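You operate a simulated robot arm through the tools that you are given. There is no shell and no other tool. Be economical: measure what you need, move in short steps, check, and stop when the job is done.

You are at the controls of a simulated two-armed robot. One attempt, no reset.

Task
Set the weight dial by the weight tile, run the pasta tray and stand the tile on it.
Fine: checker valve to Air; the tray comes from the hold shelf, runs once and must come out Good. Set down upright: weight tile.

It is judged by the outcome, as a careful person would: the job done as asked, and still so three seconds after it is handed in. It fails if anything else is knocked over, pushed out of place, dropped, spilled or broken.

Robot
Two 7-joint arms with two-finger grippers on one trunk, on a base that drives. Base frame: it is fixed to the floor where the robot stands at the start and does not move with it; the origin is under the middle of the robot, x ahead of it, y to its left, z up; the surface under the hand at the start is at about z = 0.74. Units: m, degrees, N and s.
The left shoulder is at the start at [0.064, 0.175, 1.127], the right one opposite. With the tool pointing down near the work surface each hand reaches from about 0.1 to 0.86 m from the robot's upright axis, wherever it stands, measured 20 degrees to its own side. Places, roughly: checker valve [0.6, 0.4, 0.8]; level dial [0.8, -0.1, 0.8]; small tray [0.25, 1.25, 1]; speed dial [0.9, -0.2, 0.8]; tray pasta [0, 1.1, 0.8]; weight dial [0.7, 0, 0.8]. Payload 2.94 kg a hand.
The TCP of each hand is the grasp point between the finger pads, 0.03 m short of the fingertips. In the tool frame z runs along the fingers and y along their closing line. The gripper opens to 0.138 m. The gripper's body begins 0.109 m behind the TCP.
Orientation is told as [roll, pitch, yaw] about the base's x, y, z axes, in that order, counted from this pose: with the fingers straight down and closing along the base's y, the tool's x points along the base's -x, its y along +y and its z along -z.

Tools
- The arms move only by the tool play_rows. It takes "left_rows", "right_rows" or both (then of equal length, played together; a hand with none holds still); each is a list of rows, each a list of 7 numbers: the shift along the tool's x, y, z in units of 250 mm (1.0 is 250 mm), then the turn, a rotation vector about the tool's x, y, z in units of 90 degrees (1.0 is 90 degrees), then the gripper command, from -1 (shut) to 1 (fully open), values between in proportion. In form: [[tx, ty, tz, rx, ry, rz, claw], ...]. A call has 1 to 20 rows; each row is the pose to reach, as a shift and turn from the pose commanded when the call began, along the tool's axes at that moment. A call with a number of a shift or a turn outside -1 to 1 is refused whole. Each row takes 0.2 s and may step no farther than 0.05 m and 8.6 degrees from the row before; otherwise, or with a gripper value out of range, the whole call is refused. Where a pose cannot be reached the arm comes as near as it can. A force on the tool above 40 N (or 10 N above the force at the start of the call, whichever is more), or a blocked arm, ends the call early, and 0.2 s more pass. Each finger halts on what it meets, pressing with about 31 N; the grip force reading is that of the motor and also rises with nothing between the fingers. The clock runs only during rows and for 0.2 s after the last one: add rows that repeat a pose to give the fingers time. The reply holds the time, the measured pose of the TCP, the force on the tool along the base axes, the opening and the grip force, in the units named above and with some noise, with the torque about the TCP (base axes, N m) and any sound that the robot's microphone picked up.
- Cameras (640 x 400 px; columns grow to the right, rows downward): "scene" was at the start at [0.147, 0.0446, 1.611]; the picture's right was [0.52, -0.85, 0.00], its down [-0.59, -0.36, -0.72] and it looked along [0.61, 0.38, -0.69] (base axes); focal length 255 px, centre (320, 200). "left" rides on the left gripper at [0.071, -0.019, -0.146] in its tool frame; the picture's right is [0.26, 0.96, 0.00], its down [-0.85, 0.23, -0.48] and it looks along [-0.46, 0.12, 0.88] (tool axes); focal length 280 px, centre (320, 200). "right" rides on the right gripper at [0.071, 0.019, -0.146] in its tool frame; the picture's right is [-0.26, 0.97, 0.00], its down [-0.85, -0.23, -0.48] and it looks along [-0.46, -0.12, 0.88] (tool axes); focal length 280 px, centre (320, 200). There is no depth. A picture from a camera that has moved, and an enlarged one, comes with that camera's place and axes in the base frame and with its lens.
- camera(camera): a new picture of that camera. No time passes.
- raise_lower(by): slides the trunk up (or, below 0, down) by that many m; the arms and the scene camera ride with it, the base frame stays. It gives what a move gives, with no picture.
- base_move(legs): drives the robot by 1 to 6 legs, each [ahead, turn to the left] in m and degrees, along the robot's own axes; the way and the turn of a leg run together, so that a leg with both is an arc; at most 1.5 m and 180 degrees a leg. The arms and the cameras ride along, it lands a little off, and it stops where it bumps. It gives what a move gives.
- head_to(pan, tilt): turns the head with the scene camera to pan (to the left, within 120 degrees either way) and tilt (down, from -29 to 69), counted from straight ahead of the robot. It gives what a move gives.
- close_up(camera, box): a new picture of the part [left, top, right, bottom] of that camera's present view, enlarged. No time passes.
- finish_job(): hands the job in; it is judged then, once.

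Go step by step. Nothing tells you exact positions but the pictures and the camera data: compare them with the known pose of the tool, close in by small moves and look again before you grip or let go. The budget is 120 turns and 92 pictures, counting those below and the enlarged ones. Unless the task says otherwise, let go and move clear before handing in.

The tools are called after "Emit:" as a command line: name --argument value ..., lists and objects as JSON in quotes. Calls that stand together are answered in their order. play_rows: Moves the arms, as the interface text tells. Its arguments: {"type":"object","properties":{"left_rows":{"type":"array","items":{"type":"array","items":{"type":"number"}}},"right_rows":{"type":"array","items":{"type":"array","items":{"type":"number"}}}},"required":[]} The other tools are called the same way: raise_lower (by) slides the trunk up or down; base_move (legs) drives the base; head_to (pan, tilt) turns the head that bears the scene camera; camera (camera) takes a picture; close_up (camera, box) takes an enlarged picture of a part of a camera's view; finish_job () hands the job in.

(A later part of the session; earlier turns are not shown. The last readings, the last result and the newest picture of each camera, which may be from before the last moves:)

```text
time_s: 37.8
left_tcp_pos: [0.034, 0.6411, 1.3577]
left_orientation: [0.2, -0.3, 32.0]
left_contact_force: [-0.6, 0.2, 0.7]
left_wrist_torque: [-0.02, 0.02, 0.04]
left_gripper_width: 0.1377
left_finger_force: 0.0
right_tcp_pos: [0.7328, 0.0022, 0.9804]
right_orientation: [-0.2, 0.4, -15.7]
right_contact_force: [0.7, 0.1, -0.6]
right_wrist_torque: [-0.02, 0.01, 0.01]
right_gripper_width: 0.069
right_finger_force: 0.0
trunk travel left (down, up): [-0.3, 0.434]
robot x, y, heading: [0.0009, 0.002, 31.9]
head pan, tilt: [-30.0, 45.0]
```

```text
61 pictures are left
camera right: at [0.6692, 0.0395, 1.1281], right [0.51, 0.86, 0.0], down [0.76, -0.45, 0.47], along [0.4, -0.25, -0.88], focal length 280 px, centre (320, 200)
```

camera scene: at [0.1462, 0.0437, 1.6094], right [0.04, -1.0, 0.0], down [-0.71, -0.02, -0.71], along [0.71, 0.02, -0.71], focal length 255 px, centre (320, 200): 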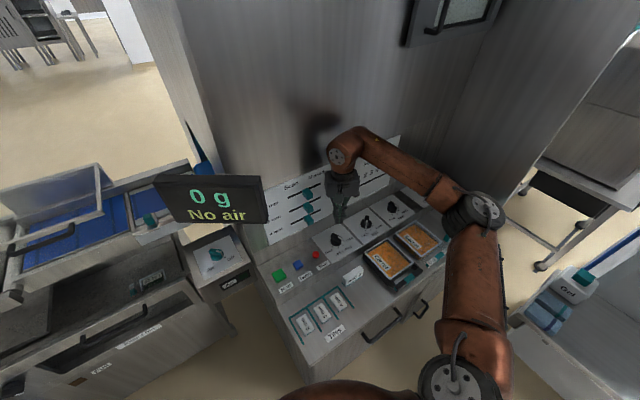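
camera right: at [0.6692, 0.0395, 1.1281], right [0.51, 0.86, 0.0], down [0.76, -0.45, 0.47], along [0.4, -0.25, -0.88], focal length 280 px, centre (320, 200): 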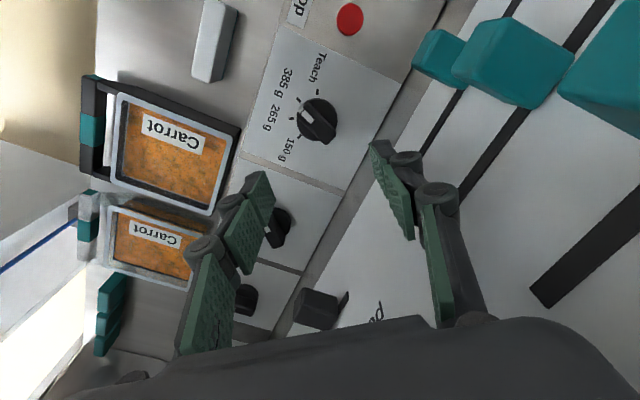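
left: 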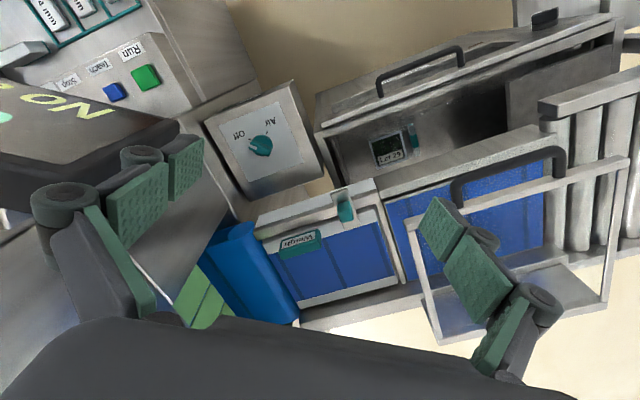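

Emit:
close_up --camera "right" --box '[250, 60, 390, 160]'

Emit:
head_to --pan 10 --tilt 40

Emit:
camera --camera "scene"

Emit:
camera --camera "left"

```text
4.00 times, centred on (320, 110) of right
camera zoom: at [0.6692, 0.0395, 1.1281], right [0.51, 0.86, 0.0], down [0.76, -0.45, 0.47], along [0.4, -0.25, -0.88], focal length 1122 px, centre (320, 560)
```

zoom: 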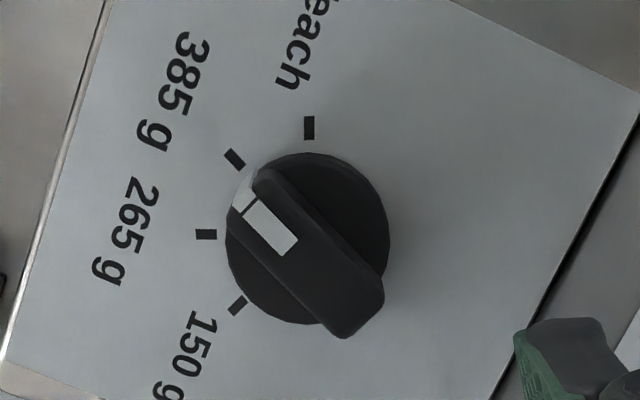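

```text
time_s: 38.9
left_tcp_pos: [0.0329, 0.6399, 1.3571]
left_orientation: [0.1, -0.2, 32.1]
left_contact_force: [0.7, 0.0, -0.7]
left_wrist_torque: [-0.02, 0.0, -0.02]
left_gripper_width: 0.1379
left_finger_force: 0.1
right_tcp_pos: [0.7318, 0.0021, 0.9807]
right_orientation: [-0.2, 0.2, -15.9]
right_contact_force: [0.2, 0.7, 0.2]
right_wrist_torque: [0.02, -0.02, -0.03]
right_gripper_width: 0.0689
right_finger_force: 0.0
trunk travel left (down, up): [-0.3, 0.434]
robot x, y, heading: [0.0016, 0.0, 31.9]
head pan, tilt: [10.0, 40.0]
```

```text
59 pictures are left
camera scene: at [0.128, 0.0978, 1.6166], right [0.67, -0.74, 0.0], down [-0.48, -0.43, -0.77], along [0.57, 0.51, -0.64], focal length 255 px, centre (320, 200)
```

scene: 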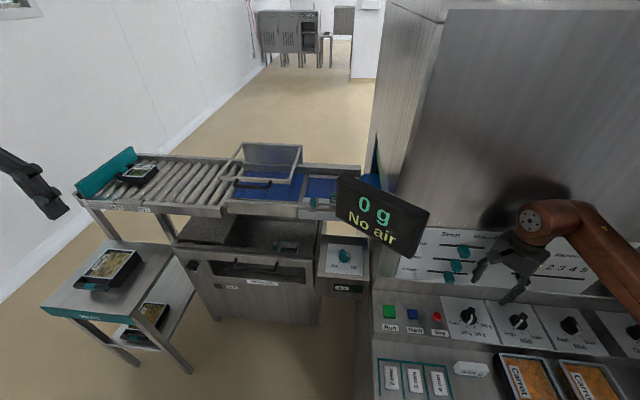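

```text
58 pictures are left
camera left: at [-0.0175, 0.5876, 1.5017], right [-0.73, 0.68, 0.0], down [0.59, 0.64, 0.48], along [0.33, 0.35, -0.88], focal length 280 px, centre (320, 200)
```

left: 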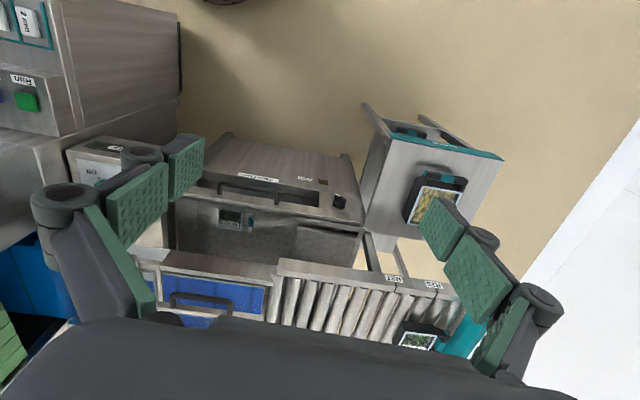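

Dial is at 385 g. Next the air valve; I look closely at it and at the conveyor.

Emit:
close_up --camera "scene" --box '[310, 220, 390, 300]'

Emit:
close_up --camera "scene" --box '[200, 130, 380, 230]'

```text
5.00 times, centred on (350, 260) of scene
camera zoom: at [0.128, 0.0978, 1.6166], right [0.67, -0.74, 0.0], down [-0.48, -0.43, -0.77], along [0.57, 0.51, -0.64], focal length 1274 px, centre (170, -100)
```

zoom: 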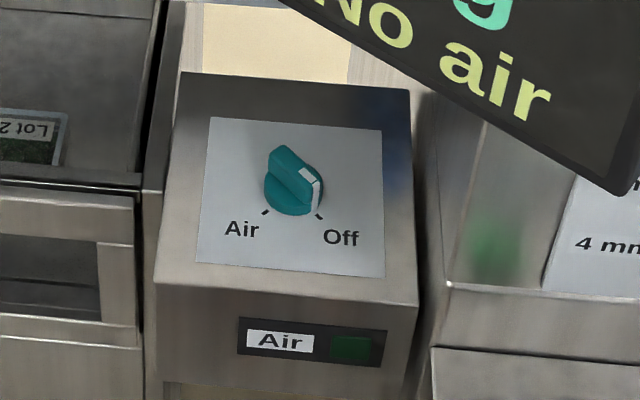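

```text
3.56 times, centred on (290, 180) of scene
camera zoom: at [0.128, 0.0978, 1.6166], right [0.67, -0.74, 0.0], down [-0.48, -0.43, -0.77], along [0.57, 0.51, -0.64], focal length 906 px, centre (427, 271)
```

zoom: 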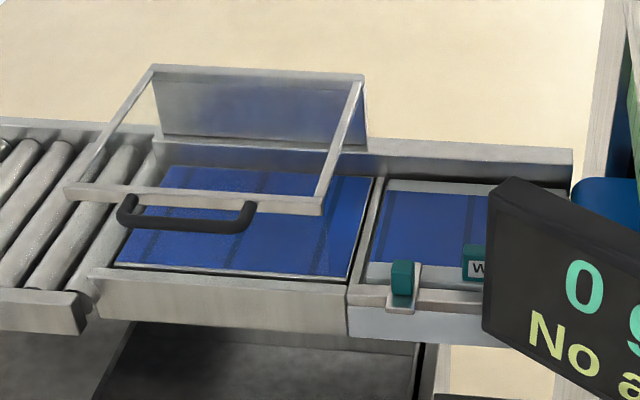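

Valve at about [0.644, 0.432, 0.81] sits just behind the display's lower left corner (about [0.53, 0.40, 1.14]), so I'd rather work from the left. I retract the right arm, then move the robot to the open floor left of the console.

Emit:
play_rows --right_rows '[[0.13, -0.03, -0.08, 0, 0, -0.08, 0], [0.26, -0.06, -0.16, 0, 0, -0.16, 0], [0.39, -0.09, -0.24, 0, 0, -0.25, 0], [0.52, -0.12, -0.24, 0, 0, -0.34, 0], [0.65, -0.15, -0.24, 0, 0, -0.43, 0], [0.78, -0.18, -0.24, 0, 0, -0.52, 0], [0.9, -0.2, -0.24, 0, 0, -0.52, 0], [0.99, -0.21, -0.24, 0, 0, -0.52, 0]]'

Emit:
play_rows --right_rows '[[0.16, 0.05, 0, 0, 0, 0, 0], [0.32, 0.1, 0, 0, 0, 0, 0], [0.48, 0.15, 0, 0, 0, 0, 0], [0.6, 0.2, 0, 0, 0, 0, 0]]'

Emit:
base_move --legs '[[0, 69.5], [0.43, 0], [0, -69.5]]'

Emit:
head_to --pan 0 --tilt 35

Emit:
camera --camera "scene"

```text
time_s: 40.7
left_tcp_pos: [0.033, 0.641, 1.3574]
left_orientation: [0.1, -0.3, 32.1]
left_contact_force: [1.2, 0.3, 0.0]
left_wrist_torque: [-0.02, -0.02, -0.01]
left_gripper_width: 0.138
left_finger_force: 0.0
right_tcp_pos: [0.4779, 0.0179, 1.0418]
right_orientation: [0.1, 0.4, 31.1]
right_contact_force: [0.1, 0.3, -0.7]
right_wrist_torque: [-0.01, 0.06, -0.02]
right_gripper_width: 0.0692
right_finger_force: 0.1
trunk travel left (down, up): [-0.3, 0.434]
robot x, y, heading: [-0.0018, 0.0015, 31.8]
head pan, tilt: [10.0, 40.0]
```

```text
time_s: 41.7
left_tcp_pos: [0.0331, 0.6415, 1.3569]
left_orientation: [0.0, -0.4, 32.1]
left_contact_force: [0.8, 1.0, -0.7]
left_wrist_torque: [-0.01, -0.03, 0.03]
left_gripper_width: 0.138
left_finger_force: 0.2
right_tcp_pos: [0.3239, -0.0163, 1.0437]
right_orientation: [0.0, 0.3, 31.1]
right_contact_force: [0.6, 0.3, 0.0]
right_wrist_torque: [-0.04, -0.02, -0.02]
right_gripper_width: 0.0691
right_finger_force: 0.1
trunk travel left (down, up): [-0.3, 0.434]
robot x, y, heading: [0.0008, -0.0035, 32.1]
head pan, tilt: [10.0, 40.0]
```

```text
time_s: 43.7
left_tcp_pos: [-0.3161, 0.5674, 1.3437]
left_orientation: [0.3, -1.5, 62.6]
left_contact_force: [-5.8, -3.9, 1.6]
left_wrist_torque: [0.57, -0.63, -0.03]
left_gripper_width: 0.1379
left_finger_force: 0.0
right_tcp_pos: [0.2984, 0.1437, 1.0438]
right_orientation: [-1.9, -4.4, 57.5]
right_contact_force: [1.6, 2.3, -1.2]
right_wrist_torque: [-0.26, 0.15, -0.04]
right_gripper_width: 0.0691
right_finger_force: 0.0
trunk travel left (down, up): [-0.3, 0.434]
robot x, y, heading: [0.0109, 0.0076, 58.2]
head pan, tilt: [10.0, 40.0]
stopped in leg 1: the robot was blocked; the commanded pose is now the measured one
```

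```text
time_s: 44.4
left_tcp_pos: [-0.3864, 0.5274, 1.3576]
left_orientation: [-2.8, -6.7, 65.9]
left_contact_force: [5.4, 0.3, 5.0]
left_wrist_torque: [-0.13, 0.72, 0.02]
left_gripper_width: 0.1377
left_finger_force: 0.0
right_tcp_pos: [0.2521, 0.1644, 1.0417]
right_orientation: [-3.2, -1.4, 62.2]
right_contact_force: [1.6, -4.6, 1.3]
right_wrist_torque: [0.59, 0.25, 0.05]
right_gripper_width: 0.0688
right_finger_force: 0.0
trunk travel left (down, up): [-0.3, 0.434]
robot x, y, heading: [-0.0044, -0.0097, 62.9]
head pan, tilt: [0.0, 35.0]
```

```text
55 pictures are left
camera scene: at [0.0344, 0.0376, 1.6409], right [0.89, -0.46, -0.01], down [-0.24, -0.46, -0.85], along [0.39, 0.76, -0.52], focal length 255 px, centre (320, 200)
```

scene: 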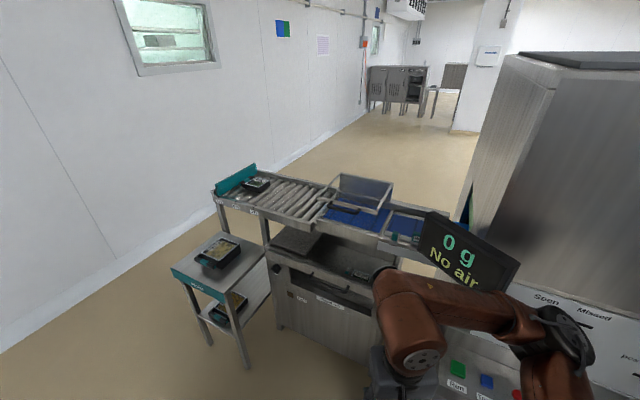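

The turn was blocked, probably the base or elbow against the console. I undo that turn, back away 0.25 m and look.

Emit:
base_move --legs '[[0, -28], [-0.3, 0]]'

Emit:
camera --camera "scene"

```text
time_s: 45.2
left_tcp_pos: [-0.3154, 0.6342, 1.314]
left_orientation: [-3.0, -2.7, 63.4]
left_contact_force: [-1.2, 0.7, -1.8]
left_wrist_torque: [-0.09, -0.16, -0.02]
left_gripper_width: 0.1378
left_finger_force: 0.1
right_tcp_pos: [0.2939, 0.216, 1.001]
right_orientation: [-4.7, 3.6, 59.3]
right_contact_force: [0.9, 0.4, 0.9]
right_wrist_torque: [-0.01, 0.05, 0.03]
right_gripper_width: 0.0689
right_finger_force: 0.0
trunk travel left (down, up): [-0.3, 0.434]
robot x, y, heading: [-0.0078, -0.0094, 61.6]
head pan, tilt: [0.0, 35.0]
stopped in leg 1: the robot was blocked; the commanded pose is now the measured one
```

```text
54 pictures are left
camera scene: at [-0.0003, 0.1543, 1.6287], right [0.88, -0.47, 0.05], down [-0.23, -0.52, -0.82], along [0.41, 0.71, -0.57], focal length 255 px, centre (320, 200)
```

scene: 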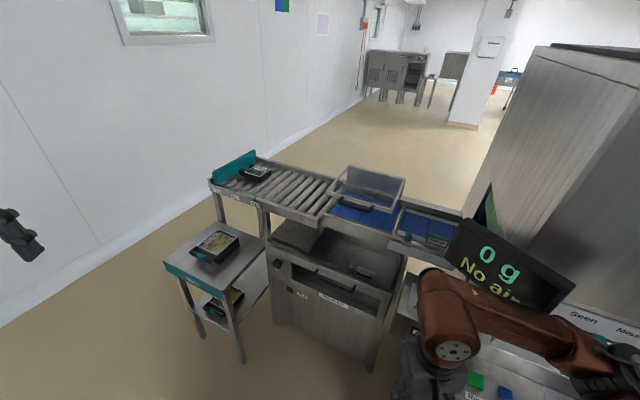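

Emit:
head_to --pan -35 --tilt 55

Emit:
camera --camera "scene"

Emit:
camera --camera "right"

```text
time_s: 46.2
left_tcp_pos: [-0.2971, 0.596, 1.341]
left_orientation: [-1.3, -4.3, 63.2]
left_contact_force: [-1.6, 0.7, 0.5]
left_wrist_torque: [-0.09, -0.15, -0.05]
left_gripper_width: 0.138
left_finger_force: 0.1
right_tcp_pos: [0.3107, 0.1903, 1.0033]
right_orientation: [-2.9, 2.6, 58.8]
right_contact_force: [1.0, 0.7, 0.0]
right_wrist_torque: [-0.06, 0.02, 0.01]
right_gripper_width: 0.0688
right_finger_force: 0.1
trunk travel left (down, up): [-0.3, 0.434]
robot x, y, heading: [-0.0061, -0.0147, 61.8]
head pan, tilt: [-35.0, 55.0]
```

```text
53 pictures are left
camera scene: at [0.0869, 0.0391, 1.6021], right [0.45, -0.89, -0.03], down [-0.73, -0.35, -0.59], along [0.52, 0.28, -0.81], focal length 255 px, centre (320, 200)
```

scene: 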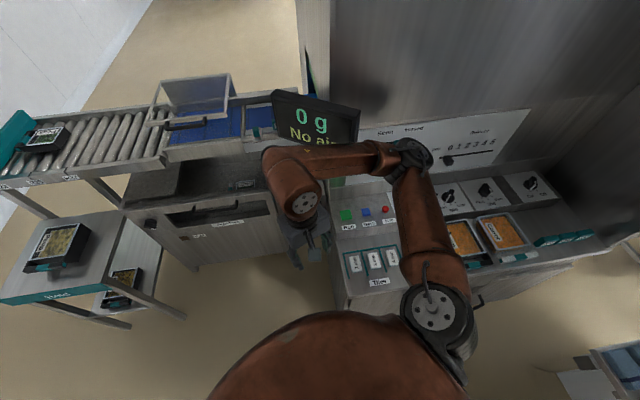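

```text
52 pictures are left
camera right: at [0.2553, 0.1479, 1.1515], right [-0.69, 0.72, -0.06], down [0.62, 0.64, 0.45], along [0.36, 0.27, -0.89], focal length 280 px, centre (320, 200)
```

right: 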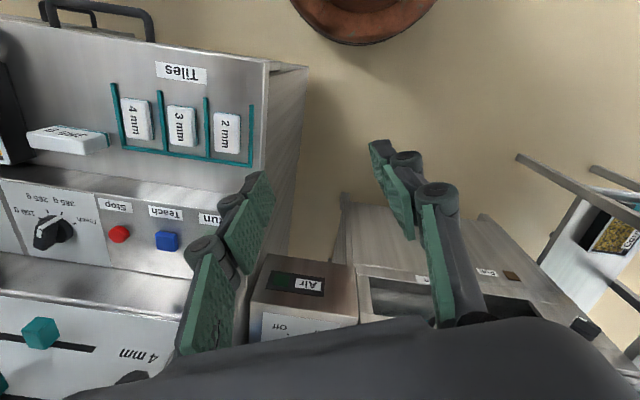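

The folded right elbow is pressed near the board/display. Backing straight out along the present heading should free it.

Emit:
base_move --legs '[[-0.2, 0]]'

Emit:
camera --camera "scene"

```text
time_s: 46.8
left_tcp_pos: [-0.2893, 0.642, 1.3095]
left_orientation: [-2.4, -3.3, 62.9]
left_contact_force: [1.4, 2.1, 0.1]
left_wrist_torque: [-0.17, 0.03, -0.06]
left_gripper_width: 0.1375
left_finger_force: 0.0
right_tcp_pos: [0.3199, 0.2271, 0.9917]
right_orientation: [-4.3, 3.8, 58.8]
right_contact_force: [0.2, 1.5, 0.0]
right_wrist_torque: [-0.1, 0.05, -0.03]
right_gripper_width: 0.0686
right_finger_force: 0.1
trunk travel left (down, up): [-0.3, 0.434]
robot x, y, heading: [-0.0071, -0.0175, 60.6]
head pan, tilt: [-35.0, 55.0]
stopped in leg 1: the robot was blocked; the commanded pose is now the measured one
```

```text
51 pictures are left
camera scene: at [0.0565, 0.0292, 1.6057], right [0.44, -0.9, -0.02], down [-0.72, -0.34, -0.6], along [0.54, 0.28, -0.8], focal length 255 px, centre (320, 200)
```

scene: 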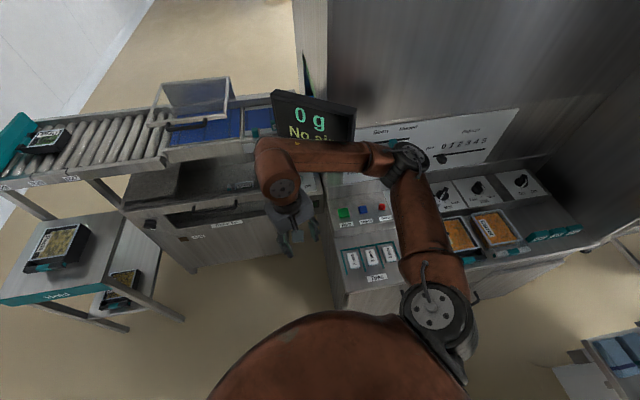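

Emit:
head_to --pan -118 --tilt 60

Emit:
camera --camera "scene"

Emit:
head_to --pan 100 --tilt 60

Emit:
camera --camera "scene"

```text
time_s: 48.4
left_tcp_pos: [-0.2843, 0.6356, 1.3284]
left_orientation: [-2.5, -6.0, 62.1]
left_contact_force: [0.1, 0.0, 0.3]
left_wrist_torque: [-0.03, 0.01, 0.0]
left_gripper_width: 0.1383
left_finger_force: 0.0
right_tcp_pos: [0.3218, 0.2273, 0.9857]
right_orientation: [-4.2, 4.3, 59.0]
right_contact_force: [0.1, 0.3, 0.2]
right_wrist_torque: [0.03, -0.02, 0.02]
right_gripper_width: 0.0691
right_finger_force: 0.1
trunk travel left (down, up): [-0.3, 0.434]
robot x, y, heading: [-0.0055, -0.0137, 61.2]
head pan, tilt: [-118.0, 60.0]
```

```text
50 pictures are left
camera scene: at [0.0259, -0.0659, 1.5969], right [-0.84, -0.55, -0.04], down [-0.46, 0.74, -0.48], along [0.3, -0.38, -0.87], focal length 255 px, centre (320, 200)
```

scene: 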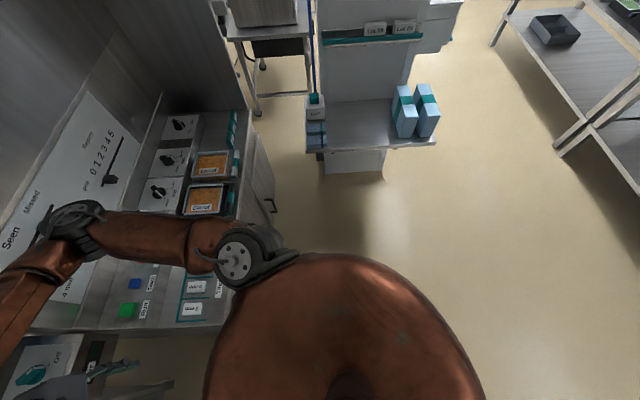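

```text
time_s: 51.5
left_tcp_pos: [-0.2844, 0.636, 1.3276]
left_orientation: [-2.5, -5.9, 62.2]
left_contact_force: [-0.4, 0.0, -0.4]
left_wrist_torque: [0.03, 0.01, -0.02]
left_gripper_width: 0.138
left_finger_force: 0.1
right_tcp_pos: [0.3212, 0.2277, 0.9861]
right_orientation: [-4.1, 4.4, 59.0]
right_contact_force: [0.5, -0.1, 0.0]
right_wrist_torque: [-0.02, 0.01, -0.01]
right_gripper_width: 0.0691
right_finger_force: 0.0
trunk travel left (down, up): [-0.3, 0.434]
robot x, y, heading: [-0.0051, -0.0159, 61.1]
head pan, tilt: [100.0, 60.0]
```

```text
49 pictures are left
camera scene: at [-0.0737, 0.0117, 1.5973], right [0.32, 0.95, 0.05], down [0.83, -0.26, -0.49], along [-0.45, 0.2, -0.87], focal length 255 px, centre (320, 200)
```

scene: 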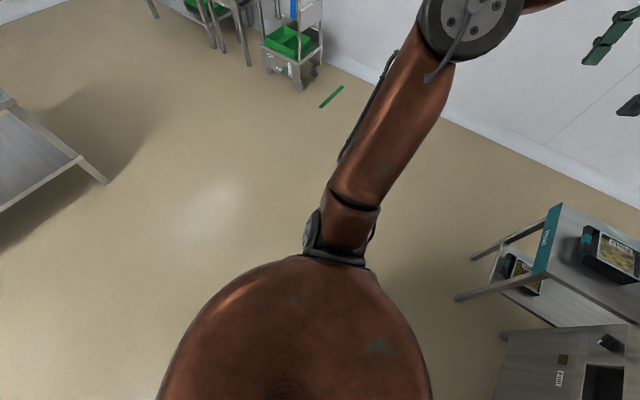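

The floor is clear, so it is the right elbow at the board. I swing the right hand left and back, which draws the elbow away from the board.

Emit:
play_rows --right_rows '[[-0.03, 0.12, 0, 0, 0, 0, 0], [-0.06, 0.24, 0, 0, 0, 0, 0], [-0.09, 0.36, 0, 0, 0, 0, 0], [-0.12, 0.48, 0, 0, 0, 0, 0], [-0.15, 0.6, 0, 0, 0, 0, 0], [-0.18, 0.72, 0, 0, 0, 0, 0], [-0.21, 0.83, 0, 0, 0, 0, 0], [-0.23, 0.93, 0, 0, 0, 0, 0]]'

Emit:
head_to --pan -45 --tilt 50

Emit:
camera --camera "scene"

```text
time_s: 51.9
left_tcp_pos: [-0.26, 0.6498, 1.3396]
left_orientation: [-4.9, -10.9, 59.4]
left_contact_force: [1.2, 0.4, -1.1]
left_wrist_torque: [-0.13, 0.09, -0.05]
left_gripper_width: 0.1379
left_finger_force: 0.0
right_tcp_pos: [0.3364, 0.2529, 0.9659]
right_orientation: [-5.0, 5.6, 58.1]
right_contact_force: [0.5, 0.3, -0.2]
right_wrist_torque: [-0.13, 0.07, -0.04]
right_gripper_width: 0.0692
right_finger_force: 0.1
trunk travel left (down, up): [-0.3, 0.434]
robot x, y, heading: [-0.0092, -0.0195, 60.8]
head pan, tilt: [100.0, 60.0]
stopped in row 1 (left hand): the arm was blocked; the commanded pose is now the measured one
```

```text
time_s: 54.2
left_tcp_pos: [-0.2534, 0.6461, 1.3461]
left_orientation: [-5.0, -11.8, 58.1]
left_contact_force: [0.8, 0.6, -0.5]
left_wrist_torque: [-0.01, 0.0, 0.01]
left_gripper_width: 0.1381
left_finger_force: 0.1
right_tcp_pos: [0.3333, 0.2534, 0.9637]
right_orientation: [-5.2, 5.6, 58.2]
right_contact_force: [-0.1, 0.7, 0.5]
right_wrist_torque: [0.01, 0.0, -0.02]
right_gripper_width: 0.069
right_finger_force: 0.0
trunk travel left (down, up): [-0.3, 0.434]
robot x, y, heading: [-0.0091, -0.0139, 60.7]
head pan, tilt: [-45.0, 50.0]
```

```text
48 pictures are left
camera scene: at [0.0495, -0.0174, 1.6173], right [0.27, -0.96, -0.05], down [-0.71, -0.17, -0.68], along [0.64, 0.22, -0.73], focal length 255 px, centre (320, 200)
```

scene: 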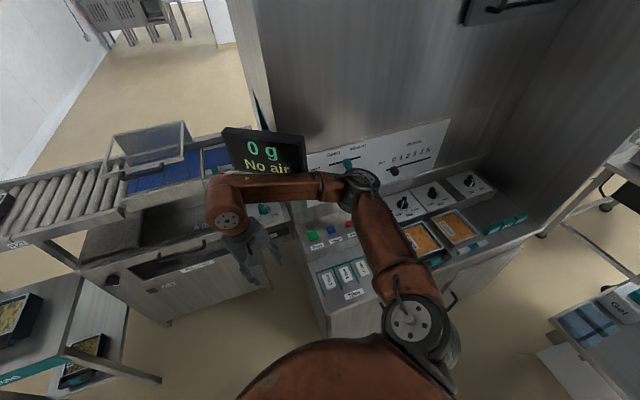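

The report says the left arm was the one blocked; it was left near its limits. I bring the left hand to an easier pose, forward and lower over open floor.

Emit:
play_rows --left_rows '[[-0.1, 0, 0.06, 0, 0.02, 0, 1], [-0.2, 0, 0.12, -0.01, 0.04, 0, 1], [-0.3, 0, 0.18, -0.02, 0.06, 0, 1], [-0.4, 0, 0.24, -0.03, 0.08, 0, 1], [-0.5, 0, 0.3, -0.04, 0.1, 0, 1], [-0.6, 0, 0.36, -0.055, 0.13, 0, 1], [-0.7, 0, 0.4, -0.055, 0.13, 0, 1]]'

Emit:
camera --camera "scene"

```text
time_s: 54.5
left_tcp_pos: [-0.2232, 0.6684, 1.3313]
left_orientation: [-9.1, -14.9, 52.8]
left_contact_force: [2.6, -0.2, -0.3]
left_wrist_torque: [-0.08, 0.2, 0.0]
left_gripper_width: 0.1378
left_finger_force: 0.0
right_tcp_pos: [0.3433, 0.277, 0.93]
right_orientation: [-6.6, 7.0, 60.4]
right_contact_force: [0.2, -0.6, -0.1]
right_wrist_torque: [-0.01, -0.02, 0.03]
right_gripper_width: 0.0688
right_finger_force: 0.0
trunk travel left (down, up): [-0.3, 0.434]
robot x, y, heading: [-0.0085, -0.0159, 60.7]
head pan, tilt: [-45.0, 50.0]
stopped in row 1 (left hand): the arm was blocked; the commanded pose is now the measured one
```

```text
47 pictures are left
camera scene: at [0.0365, -0.0335, 1.6189], right [0.27, -0.96, -0.05], down [-0.71, -0.16, -0.69], along [0.65, 0.22, -0.73], focal length 255 px, centre (320, 200)
```

scene: 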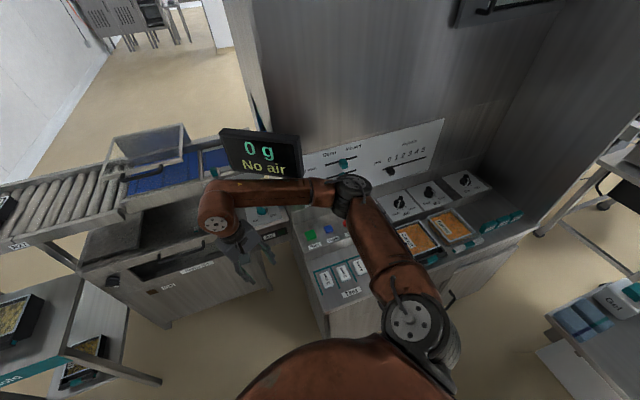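

Emit:
close_up --camera "scene" --box '[190, 110, 450, 290]'

Emit:
camera --camera "left"

```text
2.22 times, centred on (320, 200) of scene
camera zoom: at [0.0365, -0.0335, 1.6189], right [0.27, -0.96, -0.05], down [-0.71, -0.16, -0.69], along [0.65, 0.22, -0.73], focal length 566 px, centre (320, 200)
```

zoom: 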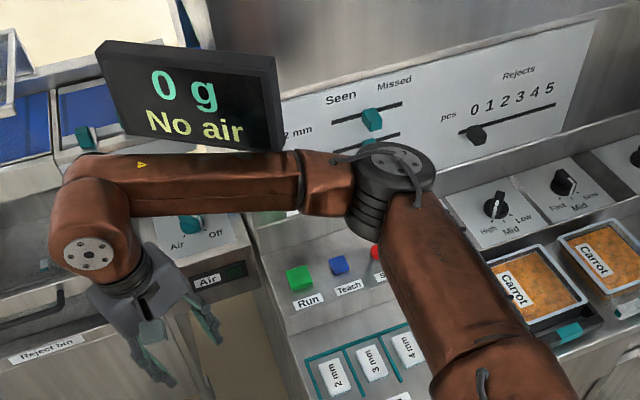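

```text
45 pictures are left
camera left: at [-0.2912, 0.5874, 1.4548], right [-0.89, 0.4, -0.21], down [0.19, 0.75, 0.64], along [0.42, 0.52, -0.74], focal length 280 px, centre (320, 200)
```

left: 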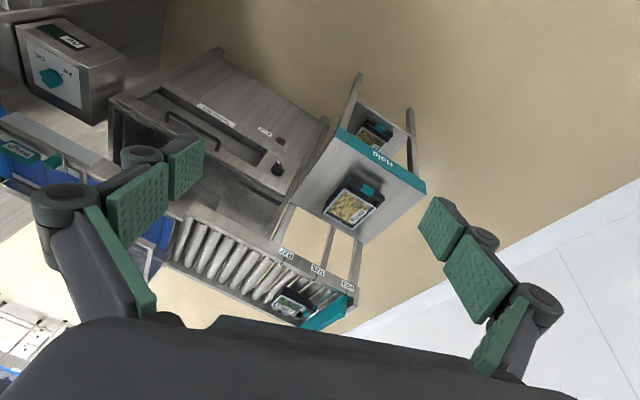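

The forearm is pressed against the display's lower edge. Lowering the trunk should slide the forearm free beneath it.

Emit:
raise_lower --by -0.08

Emit:
camera --camera "scene"

```text
time_s: 54.8
left_tcp_pos: [-0.1889, 0.7164, 1.2854]
left_orientation: [-11.6, -14.6, 47.7]
left_contact_force: [-1.8, -2.4, 2.9]
left_wrist_torque: [0.34, -0.16, 0.11]
left_gripper_width: 0.138
left_finger_force: 0.0
right_tcp_pos: [0.3578, 0.3316, 0.8716]
right_orientation: [-7.2, 10.0, 64.8]
right_contact_force: [-3.2, -1.0, 3.0]
right_wrist_torque: [0.29, -0.32, 0.12]
right_gripper_width: 0.0692
right_finger_force: 0.1
trunk travel left (down, up): [-0.297, 0.437]
robot x, y, heading: [-0.0102, -0.0176, 60.6]
head pan, tilt: [-45.0, 50.0]
stopped: the arm was blocked; the commanded pose is now the measured one
```

```text
44 pictures are left
camera scene: at [0.0598, -0.001, 1.6116], right [0.27, -0.96, -0.04], down [-0.72, -0.18, -0.67], along [0.64, 0.21, -0.74], focal length 255 px, centre (320, 200)
```

scene: 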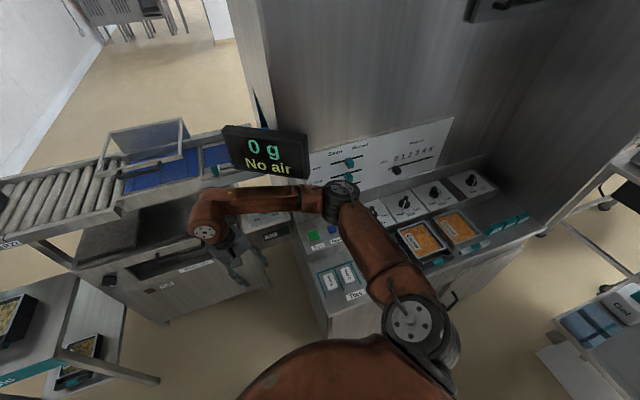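

Emit:
head_to --pan -40 --tilt 52

Emit:
play_rows --right_rows '[[0.03, 0.02, 0, 0, 0, 0, 0], [0.06, 0.04, 0, 0, 0, 0, 0], [0.1, 0.07, 0, 0, 0, 0, 0], [0.15, 0.1, 0, 0, 0, 0, 0], [0.2, 0.13, 0, 0, 0, 0, 0], [0.25, 0.17, 0, 0, 0, 0, 0], [0.3, 0.2, 0, 0, 0, 0, 0]]'

Emit:
close_up --camera "scene" --box '[160, 80, 480, 300]'

```text
time_s: 55.5
left_tcp_pos: [-0.1868, 0.7467, 1.299]
left_orientation: [-10.2, -13.6, 56.1]
left_contact_force: [-1.6, 1.0, -1.6]
left_wrist_torque: [-0.03, -0.31, -0.06]
left_gripper_width: 0.1381
left_finger_force: 0.1
right_tcp_pos: [0.3738, 0.3165, 0.8875]
right_orientation: [-6.3, 9.9, 60.7]
right_contact_force: [0.1, -0.4, -0.2]
right_wrist_torque: [0.04, 0.09, 0.01]
right_gripper_width: 0.0686
right_finger_force: 0.0
trunk travel left (down, up): [-0.297, 0.437]
robot x, y, heading: [-0.0105, -0.0154, 60.6]
head pan, tilt: [-40.0, 52.0]
```

```text
time_s: 55.8
left_tcp_pos: [-0.1641, 0.7392, 1.2898]
left_orientation: [-8.2, -11.0, 50.6]
left_contact_force: [1.7, 1.1, 1.0]
left_wrist_torque: [-0.15, 0.27, -0.02]
left_gripper_width: 0.1376
left_finger_force: 0.1
right_tcp_pos: [0.3695, 0.3266, 0.885]
right_orientation: [-6.3, 10.9, 61.0]
right_contact_force: [-0.5, 0.9, -1.9]
right_wrist_torque: [-0.24, 0.0, 0.0]
right_gripper_width: 0.0688
right_finger_force: 0.0
trunk travel left (down, up): [-0.297, 0.437]
robot x, y, heading: [-0.0112, -0.0171, 61.0]
head pan, tilt: [-40.0, 52.0]
stopped in row 1 (left hand): the arm was blocked; the commanded pose is now the measured one
```

```text
1.82 times, centred on (320, 190) of scene
camera zoom: at [0.1063, 0.0922, 1.596], right [0.35, -0.93, 0.01], down [-0.74, -0.28, -0.61], along [0.57, 0.21, -0.79], focal length 463 px, centre (320, 218)
```

zoom: 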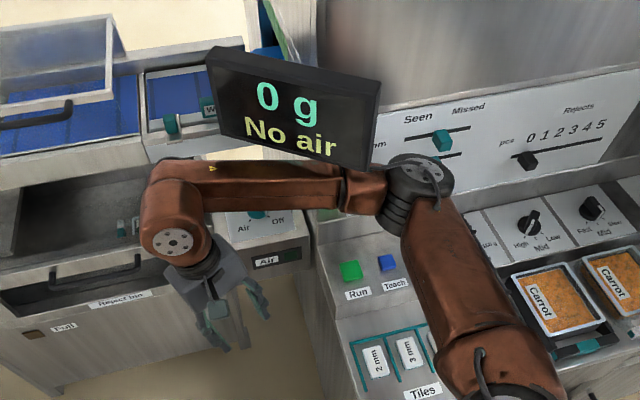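

Emit:
head_to --pan 40 --tilt 40

Emit:
play_rows --left_rows '[[0, 0, 0, 0, 0, 0, 1], [0, 0, 0, 0, 0, 0, 1], [0, 0, 0, 0, 0, 0, 1], [0, 0, 0, 0, 0, 0, 1]]' --right_rows '[[0, 0, 0, 0, 0, 0, 0], [0, 0, 0, 0, 0, 0, 0], [0, 0, 0, 0, 0, 0, 0], [0, 0, 0, 0, 0, 0, 0]]'

Emit:
camera --camera "scene"

```text
time_s: 57.4
left_tcp_pos: [-0.1653, 0.7357, 1.2898]
left_orientation: [-8.1, -11.0, 50.7]
left_contact_force: [-0.6, 0.1, -1.5]
left_wrist_torque: [-0.1, 0.06, 0.01]
left_gripper_width: 0.1382
left_finger_force: 0.0
right_tcp_pos: [0.3673, 0.3249, 0.8847]
right_orientation: [-6.2, 10.7, 61.0]
right_contact_force: [0.8, 1.2, -1.0]
right_wrist_torque: [-0.11, 0.07, 0.0]
right_gripper_width: 0.0691
right_finger_force: 0.0
trunk travel left (down, up): [-0.297, 0.437]
robot x, y, heading: [-0.0097, -0.0144, 60.6]
head pan, tilt: [40.0, 40.0]
```

```text
time_s: 58.4
left_tcp_pos: [-0.1662, 0.7353, 1.289]
left_orientation: [-8.2, -11.1, 50.9]
left_contact_force: [0.0, 1.2, -0.1]
left_wrist_torque: [-0.03, 0.05, -0.01]
left_gripper_width: 0.138
left_finger_force: 0.0
right_tcp_pos: [0.3678, 0.3234, 0.8851]
right_orientation: [-6.3, 10.6, 61.0]
right_contact_force: [-0.4, 0.0, 0.1]
right_wrist_torque: [-0.01, 0.05, -0.02]
right_gripper_width: 0.0691
right_finger_force: 0.0
trunk travel left (down, up): [-0.297, 0.437]
robot x, y, heading: [-0.0098, -0.0175, 60.5]
head pan, tilt: [40.0, 40.0]
```

```text
42 pictures are left
camera scene: at [0.0148, 0.1369, 1.6134], right [0.98, 0.19, 0.0], down [0.12, -0.63, -0.77], along [-0.14, 0.75, -0.64], focal length 255 px, centre (320, 200)
```

scene: 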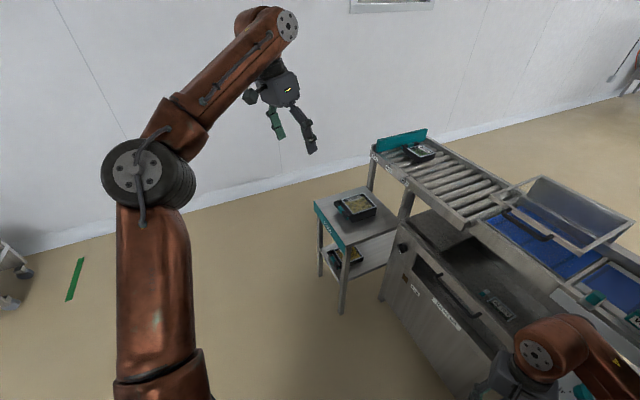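

The robot has settled upright and responds. I extend the right hand left over the open floor, which pulls the elbow away from board and display.

Emit:
play_rows --right_rows '[[-0.01, 0.03, 0, 0, 0, 0, 0], [-0.03, 0.08, 0, 0, 0, 0, 0], [-0.06, 0.15, 0, 0, 0, 0, 0], [-0.09, 0.24, 0, 0, 0, 0, 0], [-0.12, 0.33, 0, 0, 0, 0, 0], [-0.16, 0.42, 0, 0, 0, 0, 0], [-0.2, 0.51, 0, 0, 0, 0, 0], [-0.226, 0.583, 0, 0, 0, 0, 0]]'

Emit:
head_to --pan -35 --tilt 50

Emit:
camera --camera "scene"

```text
time_s: 60.1
left_tcp_pos: [-0.1677, 0.7349, 1.2907]
left_orientation: [-8.1, -11.2, 50.9]
left_contact_force: [0.1, -0.2, 0.5]
left_wrist_torque: [-0.04, -0.06, 0.0]
left_gripper_width: 0.138
left_finger_force: 0.1
right_tcp_pos: [0.2651, 0.4409, 0.861]
right_orientation: [-6.3, 10.5, 61.0]
right_contact_force: [-0.1, 0.4, 0.0]
right_wrist_torque: [0.0, -0.01, 0.04]
right_gripper_width: 0.069
right_finger_force: 0.1
trunk travel left (down, up): [-0.297, 0.437]
robot x, y, heading: [-0.0087, -0.0159, 61.0]
head pan, tilt: [40.0, 40.0]
```

```text
time_s: 61.6
left_tcp_pos: [-0.1671, 0.7347, 1.291]
left_orientation: [-8.1, -11.1, 50.8]
left_contact_force: [-0.4, 0.7, -0.3]
left_wrist_torque: [0.0, -0.01, 0.03]
left_gripper_width: 0.1379
left_finger_force: 0.2
right_tcp_pos: [0.2657, 0.4398, 0.8618]
right_orientation: [-6.1, 10.4, 61.0]
right_contact_force: [-0.1, 0.7, 0.3]
right_wrist_torque: [0.0, -0.02, 0.02]
right_gripper_width: 0.069
right_finger_force: 0.1
trunk travel left (down, up): [-0.297, 0.437]
robot x, y, heading: [-0.0105, -0.0142, 61.0]
head pan, tilt: [-35.0, 50.0]
```

```text
41 pictures are left
camera scene: at [0.0992, 0.0865, 1.5993], right [0.44, -0.9, 0.0], down [-0.69, -0.33, -0.64], along [0.58, 0.28, -0.77], focal length 255 px, centre (320, 200)
```

scene: 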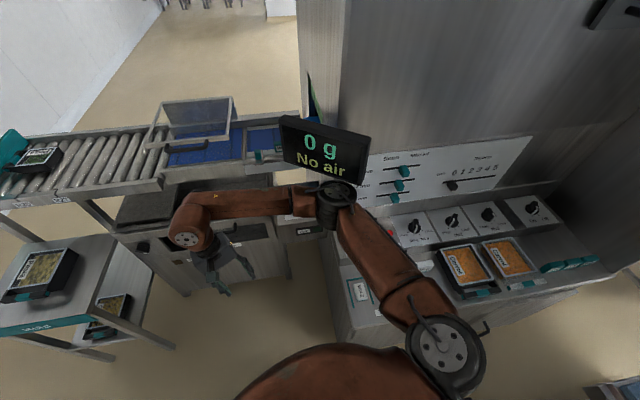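

Clear of the board. Now I back away before rearranging the right arm.

Emit:
base_move --legs '[[-0.3, 0]]'

Emit:
camera --camera "scene"

```text
time_s: 63.0
left_tcp_pos: [-0.2272, 0.6281, 1.2848]
left_orientation: [-8.3, -10.7, 51.0]
left_contact_force: [1.8, -2.2, 0.8]
left_wrist_torque: [0.32, 0.27, 0.1]
left_gripper_width: 0.1377
left_finger_force: 0.0
right_tcp_pos: [0.201, 0.3217, 0.8544]
right_orientation: [-6.1, 11.4, 61.0]
right_contact_force: [-0.4, -1.6, 0.3]
right_wrist_torque: [0.22, -0.08, -0.03]
right_gripper_width: 0.0689
right_finger_force: 0.0
trunk travel left (down, up): [-0.297, 0.437]
robot x, y, heading: [-0.0808, -0.1494, 60.8]
head pan, tilt: [-35.0, 50.0]
stopped in leg 1: the robot was blocked; the commanded pose is now the measured one
```

```text
40 pictures are left
camera scene: at [0.0656, 0.0222, 1.5979], right [0.44, -0.9, 0.03], down [-0.7, -0.36, -0.61], along [0.56, 0.25, -0.79], focal length 255 px, centre (320, 200)
```

scene: 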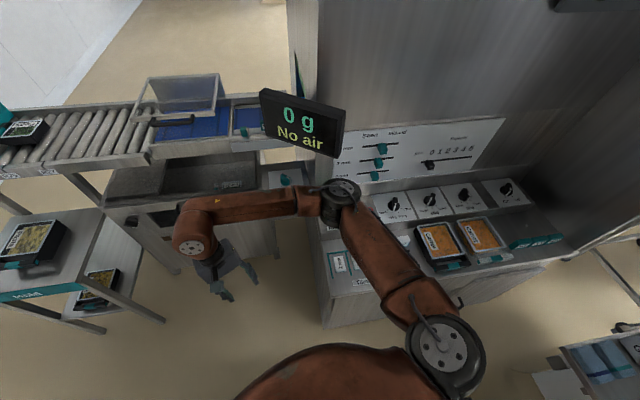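

Emit:
head_to --pan -30 --tilt 48

Emit:
base_move --legs '[[-0.15, 0]]'

Emit:
camera --camera "scene"

```text
time_s: 63.7
left_tcp_pos: [-0.2432, 0.6884, 1.266]
left_orientation: [-6.6, -7.1, 58.1]
left_contact_force: [0.7, 0.6, -0.2]
left_wrist_torque: [-0.04, -0.02, -0.02]
left_gripper_width: 0.1377
left_finger_force: 0.0
right_tcp_pos: [0.2459, 0.3533, 0.8506]
right_orientation: [-6.7, 12.7, 56.2]
right_contact_force: [0.7, 0.1, -0.6]
right_wrist_torque: [-0.01, 0.05, 0.02]
right_gripper_width: 0.0691
right_finger_force: 0.0
trunk travel left (down, up): [-0.297, 0.437]
robot x, y, heading: [-0.0821, -0.1502, 61.1]
head pan, tilt: [-30.0, 48.0]
```

```text
time_s: 64.4
left_tcp_pos: [-0.3755, 0.5012, 1.3513]
left_orientation: [-9.1, -26.6, 66.7]
left_contact_force: [0.3, 1.3, -1.0]
left_wrist_torque: [-0.13, -0.05, -0.1]
left_gripper_width: 0.1376
left_finger_force: 0.0
right_tcp_pos: [0.1814, 0.2056, 0.9319]
right_orientation: [-5.3, 1.1, 52.5]
right_contact_force: [1.4, 1.3, -2.0]
right_wrist_torque: [-0.17, 0.08, -0.02]
right_gripper_width: 0.0692
right_finger_force: 0.1
trunk travel left (down, up): [-0.297, 0.437]
robot x, y, heading: [-0.0858, -0.1548, 60.8]
head pan, tilt: [-30.0, 48.0]
stopped in leg 1: the robot was blocked; the commanded pose is now the measured one
```

```text
39 pictures are left
camera scene: at [0.0323, -0.0198, 1.602], right [0.52, -0.86, 0.01], down [-0.64, -0.39, -0.66], along [0.57, 0.33, -0.75], focal length 255 px, centre (320, 200)
```

scene: 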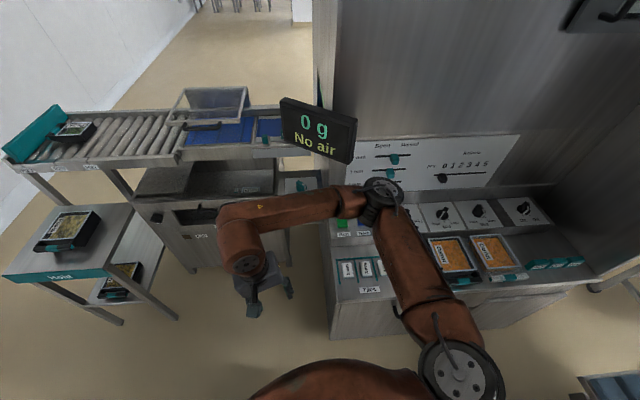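

Nothing touches the arms now; the upper body was still swaying when the drive stopped. I let it settle, then bring both hands to compact level poses before driving again.

Emit:
head_to --pan 60 --tilt 45

Emit:
head_to --pan -60 --tilt 45

Emit:
play_rows --left_rows '[[0, 0, 0, 0, 0, 0, 1], [0, 0, 0, 0, 0, 0, 1], [0, 0, 0, 0, 0, 0, 1], [0, 0, 0, 0, 0, 0, 1], [0, 0, 0, 0, 0, 0, 1]]'

```text
time_s: 66.1
left_tcp_pos: [-0.3686, 0.5103, 1.3337]
left_orientation: [-4.9, -16.6, 62.7]
left_contact_force: [1.7, 1.9, 1.3]
left_wrist_torque: [-0.25, 0.24, 0.0]
left_gripper_width: 0.1376
left_finger_force: 0.1
right_tcp_pos: [0.1904, 0.2273, 0.9174]
right_orientation: [-5.7, 3.3, 53.4]
right_contact_force: [1.8, 1.8, -1.9]
right_wrist_torque: [-0.41, 0.19, -0.02]
right_gripper_width: 0.069
right_finger_force: 0.1
trunk travel left (down, up): [-0.297, 0.437]
robot x, y, heading: [-0.086, -0.1528, 61.4]
head pan, tilt: [60.0, 45.0]
```

```text
time_s: 68.1
left_tcp_pos: [-0.3736, 0.5072, 1.3353]
left_orientation: [-5.0, -17.1, 63.3]
left_contact_force: [-1.0, -1.4, 0.2]
left_wrist_torque: [0.14, -0.06, 0.02]
left_gripper_width: 0.1379
left_finger_force: 0.2
right_tcp_pos: [0.1864, 0.2256, 0.9221]
right_orientation: [-5.5, 2.8, 53.6]
right_contact_force: [0.4, -1.1, 1.1]
right_wrist_torque: [0.07, -0.03, 0.0]
right_gripper_width: 0.0688
right_finger_force: 0.1
trunk travel left (down, up): [-0.297, 0.437]
robot x, y, heading: [-0.0865, -0.1518, 61.2]
head pan, tilt: [-60.0, 45.0]
```

```text
time_s: 69.3
left_tcp_pos: [-0.372, 0.5124, 1.3317]
left_orientation: [-5.0, -16.7, 63.2]
left_contact_force: [0.2, 0.2, -0.2]
left_wrist_torque: [0.0, -0.01, -0.01]
left_gripper_width: 0.1378
left_finger_force: 0.1
right_tcp_pos: [0.1878, 0.2273, 0.921]
right_orientation: [-5.6, 3.0, 53.6]
right_contact_force: [-0.1, 0.0, 0.6]
right_wrist_torque: [0.01, 0.0, -0.01]
right_gripper_width: 0.069
right_finger_force: 0.1
trunk travel left (down, up): [-0.297, 0.437]
robot x, y, heading: [-0.0818, -0.1534, 60.9]
head pan, tilt: [-60.0, 45.0]
```

Emit:
play_rows --left_rows '[[-0.02, 0, 0.02, -0.005, 0.015, 0, 1], [-0.06, 0, 0.06, -0.01, 0.03, 0, 1], [-0.12, 0, 0.1, -0.016, 0.05, 0, 1], [-0.2, 0, 0.14, -0.022, 0.07, 0, 1], [-0.28, 0, 0.18, -0.028, 0.09, 0, 1], [-0.36, 0, 0.22, -0.034, 0.11, 0, 1], [-0.44, 0, 0.26, -0.04, 0.13, 0, 1], [-0.5, 0, 0.3, -0.046, 0.15, 0, 1], [-0.54, 0, 0.33, -0.05, 0.17, 0, 1], [-0.56, 0, 0.34, -0.055, 0.185, 0, 1], [-0.56, 0, 0.34, -0.055, 0.185, 0, 1]]' --right_rows '[[0, 0, -0.02, -0.005, 0, 0, 0], [0, 0, -0.07, -0.01, 0, 0, 0], [0, 0, -0.14, -0.016, 0, 0, 0], [0, 0, -0.21, -0.022, -0.01, 0, 0], [0, 0, -0.28, -0.028, -0.01, 0, 0], [0, 0, -0.35, -0.034, -0.02, 0, 0], [0, 0, -0.42, -0.04, -0.02, 0, 0], [0, 0, -0.49, -0.046, -0.03, 0, 0], [0, 0, -0.55, -0.05, -0.03, 0, 0], [0, 0, -0.58, -0.06, -0.03, 0, 0], [0, 0, -0.6, -0.06, -0.03, 0, 0]]'

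Emit:
base_move --legs '[[0, 10]]'

```text
time_s: 71.7
left_tcp_pos: [-0.2985, 0.6149, 1.2634]
left_orientation: [0.3, 0.0, 62.5]
left_contact_force: [-0.2, -0.3, -0.2]
left_wrist_torque: [0.0, 0.01, 0.0]
left_gripper_width: 0.1383
left_finger_force: 0.0
left hand out of reach, approached as far as the arm can: row 7, 8, 9, 10, 11
right_tcp_pos: [0.1819, 0.2436, 1.07]
right_orientation: [-0.1, 0.3, 53.6]
right_contact_force: [0.6, 0.6, 0.2]
right_wrist_torque: [0.01, 0.01, 0.03]
right_gripper_width: 0.0689
right_finger_force: 0.1
trunk travel left (down, up): [-0.297, 0.437]
robot x, y, heading: [-0.0856, -0.1516, 61.1]
head pan, tilt: [-60.0, 45.0]
```

```text
time_s: 72.8
left_tcp_pos: [-0.4294, 0.5676, 1.2627]
left_orientation: [0.2, 0.0, 72.5]
left_contact_force: [0.0, -0.4, 0.0]
left_wrist_torque: [0.02, -0.03, 0.01]
left_gripper_width: 0.138
left_finger_force: 0.1
right_tcp_pos: [0.1059, 0.2835, 1.0693]
right_orientation: [-0.2, 0.2, 63.8]
right_contact_force: [-0.3, 0.2, -0.1]
right_wrist_torque: [0.04, -0.05, 0.01]
right_gripper_width: 0.0693
right_finger_force: 0.2
trunk travel left (down, up): [-0.297, 0.437]
robot x, y, heading: [-0.0842, -0.1528, 71.2]
head pan, tilt: [-60.0, 45.0]
```

Driving works again. I go around to the open floor left of the console: turn, drive, turn to face the valve.

Emit:
base_move --legs '[[0, 41], [0.45, 0], [0.45, 0]]'

Emit:
base_move --legs '[[0, -70], [0, -70]]'

Emit:
head_to --pan 30 --tilt 35

Emit:
camera --camera "scene"

```text
time_s: 79.7
left_tcp_pos: [-1.148, 1.0016, 1.2625]
left_orientation: [0.4, 0.1, 113.4]
left_contact_force: [0.3, 0.6, 0.8]
left_wrist_torque: [-0.05, -0.02, 0.0]
left_gripper_width: 0.1381
left_finger_force: 0.0
right_tcp_pos: [-0.5576, 1.1384, 1.0692]
right_orientation: [-0.1, 0.4, 104.6]
right_contact_force: [-0.9, 0.2, -0.9]
right_wrist_torque: [-0.07, -0.05, 0.0]
right_gripper_width: 0.0691
right_finger_force: 0.1
trunk travel left (down, up): [-0.297, 0.437]
robot x, y, heading: [-0.4168, 0.6777, 112.0]
head pan, tilt: [-60.0, 45.0]
```

```text
time_s: 86.1
left_tcp_pos: [0.3441, 0.9158, 1.2635]
left_orientation: [0.3, 0.0, -25.6]
left_contact_force: [-0.9, -0.3, 0.0]
left_wrist_torque: [0.01, -0.03, 0.02]
left_gripper_width: 0.1378
left_finger_force: 0.0
right_tcp_pos: [-0.0131, 0.4263, 1.069]
right_orientation: [-0.3, 0.3, -34.5]
right_contact_force: [-0.3, -0.7, -0.7]
right_wrist_torque: [0.05, 0.02, 0.03]
right_gripper_width: 0.069
right_finger_force: 0.1
trunk travel left (down, up): [-0.297, 0.437]
robot x, y, heading: [-0.4185, 0.6764, -27.1]
head pan, tilt: [-60.0, 45.0]
```

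```text
time_s: 87.8
left_tcp_pos: [0.3427, 0.9165, 1.2632]
left_orientation: [0.3, 0.0, -25.5]
left_contact_force: [-0.5, 0.2, -0.2]
left_wrist_torque: [0.04, 0.01, 0.02]
left_gripper_width: 0.1379
left_finger_force: 0.1
right_tcp_pos: [-0.0131, 0.4267, 1.069]
right_orientation: [-0.3, 0.3, -34.5]
right_contact_force: [0.8, -1.0, 0.5]
right_wrist_torque: [-0.05, 0.01, 0.0]
right_gripper_width: 0.069
right_finger_force: 0.0
trunk travel left (down, up): [-0.297, 0.437]
robot x, y, heading: [-0.4229, 0.6813, -27.3]
head pan, tilt: [30.0, 35.0]
```

```text
38 pictures are left
camera scene: at [-0.2598, 0.6501, 1.621], right [0.05, -1.0, 0.0], down [-0.57, -0.03, -0.82], along [0.82, 0.04, -0.57], focal length 255 px, centre (320, 200)
```

scene: 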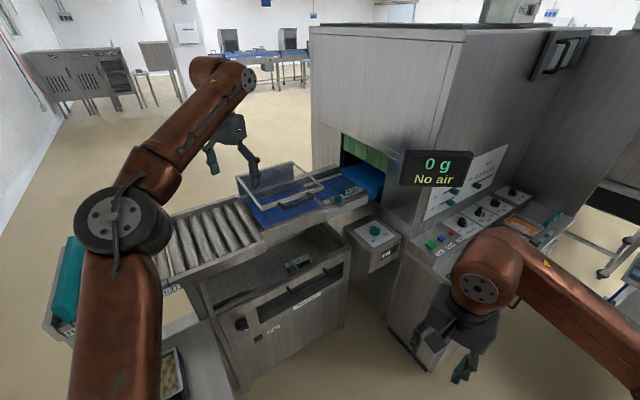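

Emit:
close_up --camera "scene" --box '[230, 120, 480, 280]'

Emit:
close_up --camera "scene" --box '[420, 130, 640, 270]'

```text
2.50 times, centred on (355, 200) of scene
camera zoom: at [-0.2598, 0.6501, 1.621], right [0.05, -1.0, 0.0], down [-0.57, -0.03, -0.82], along [0.82, 0.04, -0.57], focal length 637 px, centre (232, 200)
```

zoom: 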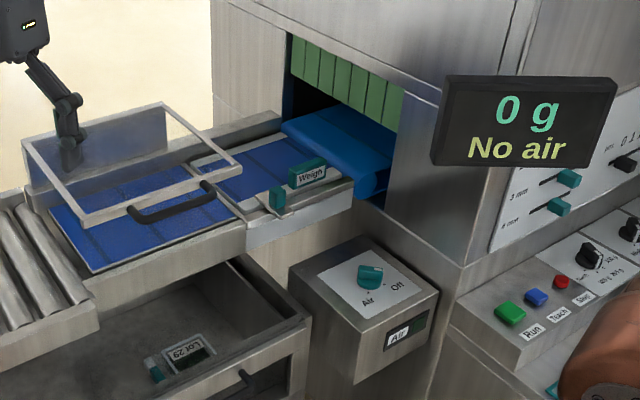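

```text
2.86 times, centred on (530, 200) of scene
camera zoom: at [-0.2598, 0.6501, 1.621], right [0.05, -1.0, 0.0], down [-0.57, -0.03, -0.82], along [0.82, 0.04, -0.57], focal length 728 px, centre (-280, 200)
```

zoom: 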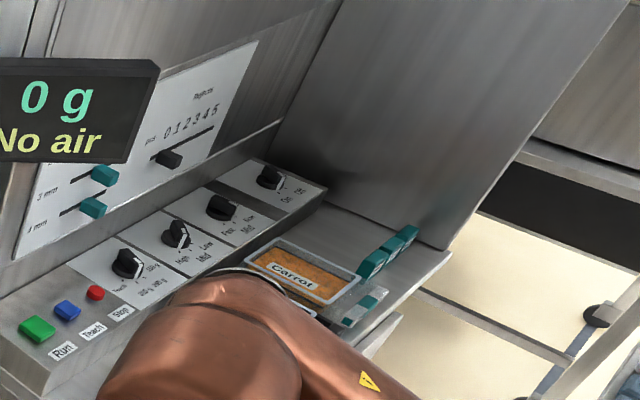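

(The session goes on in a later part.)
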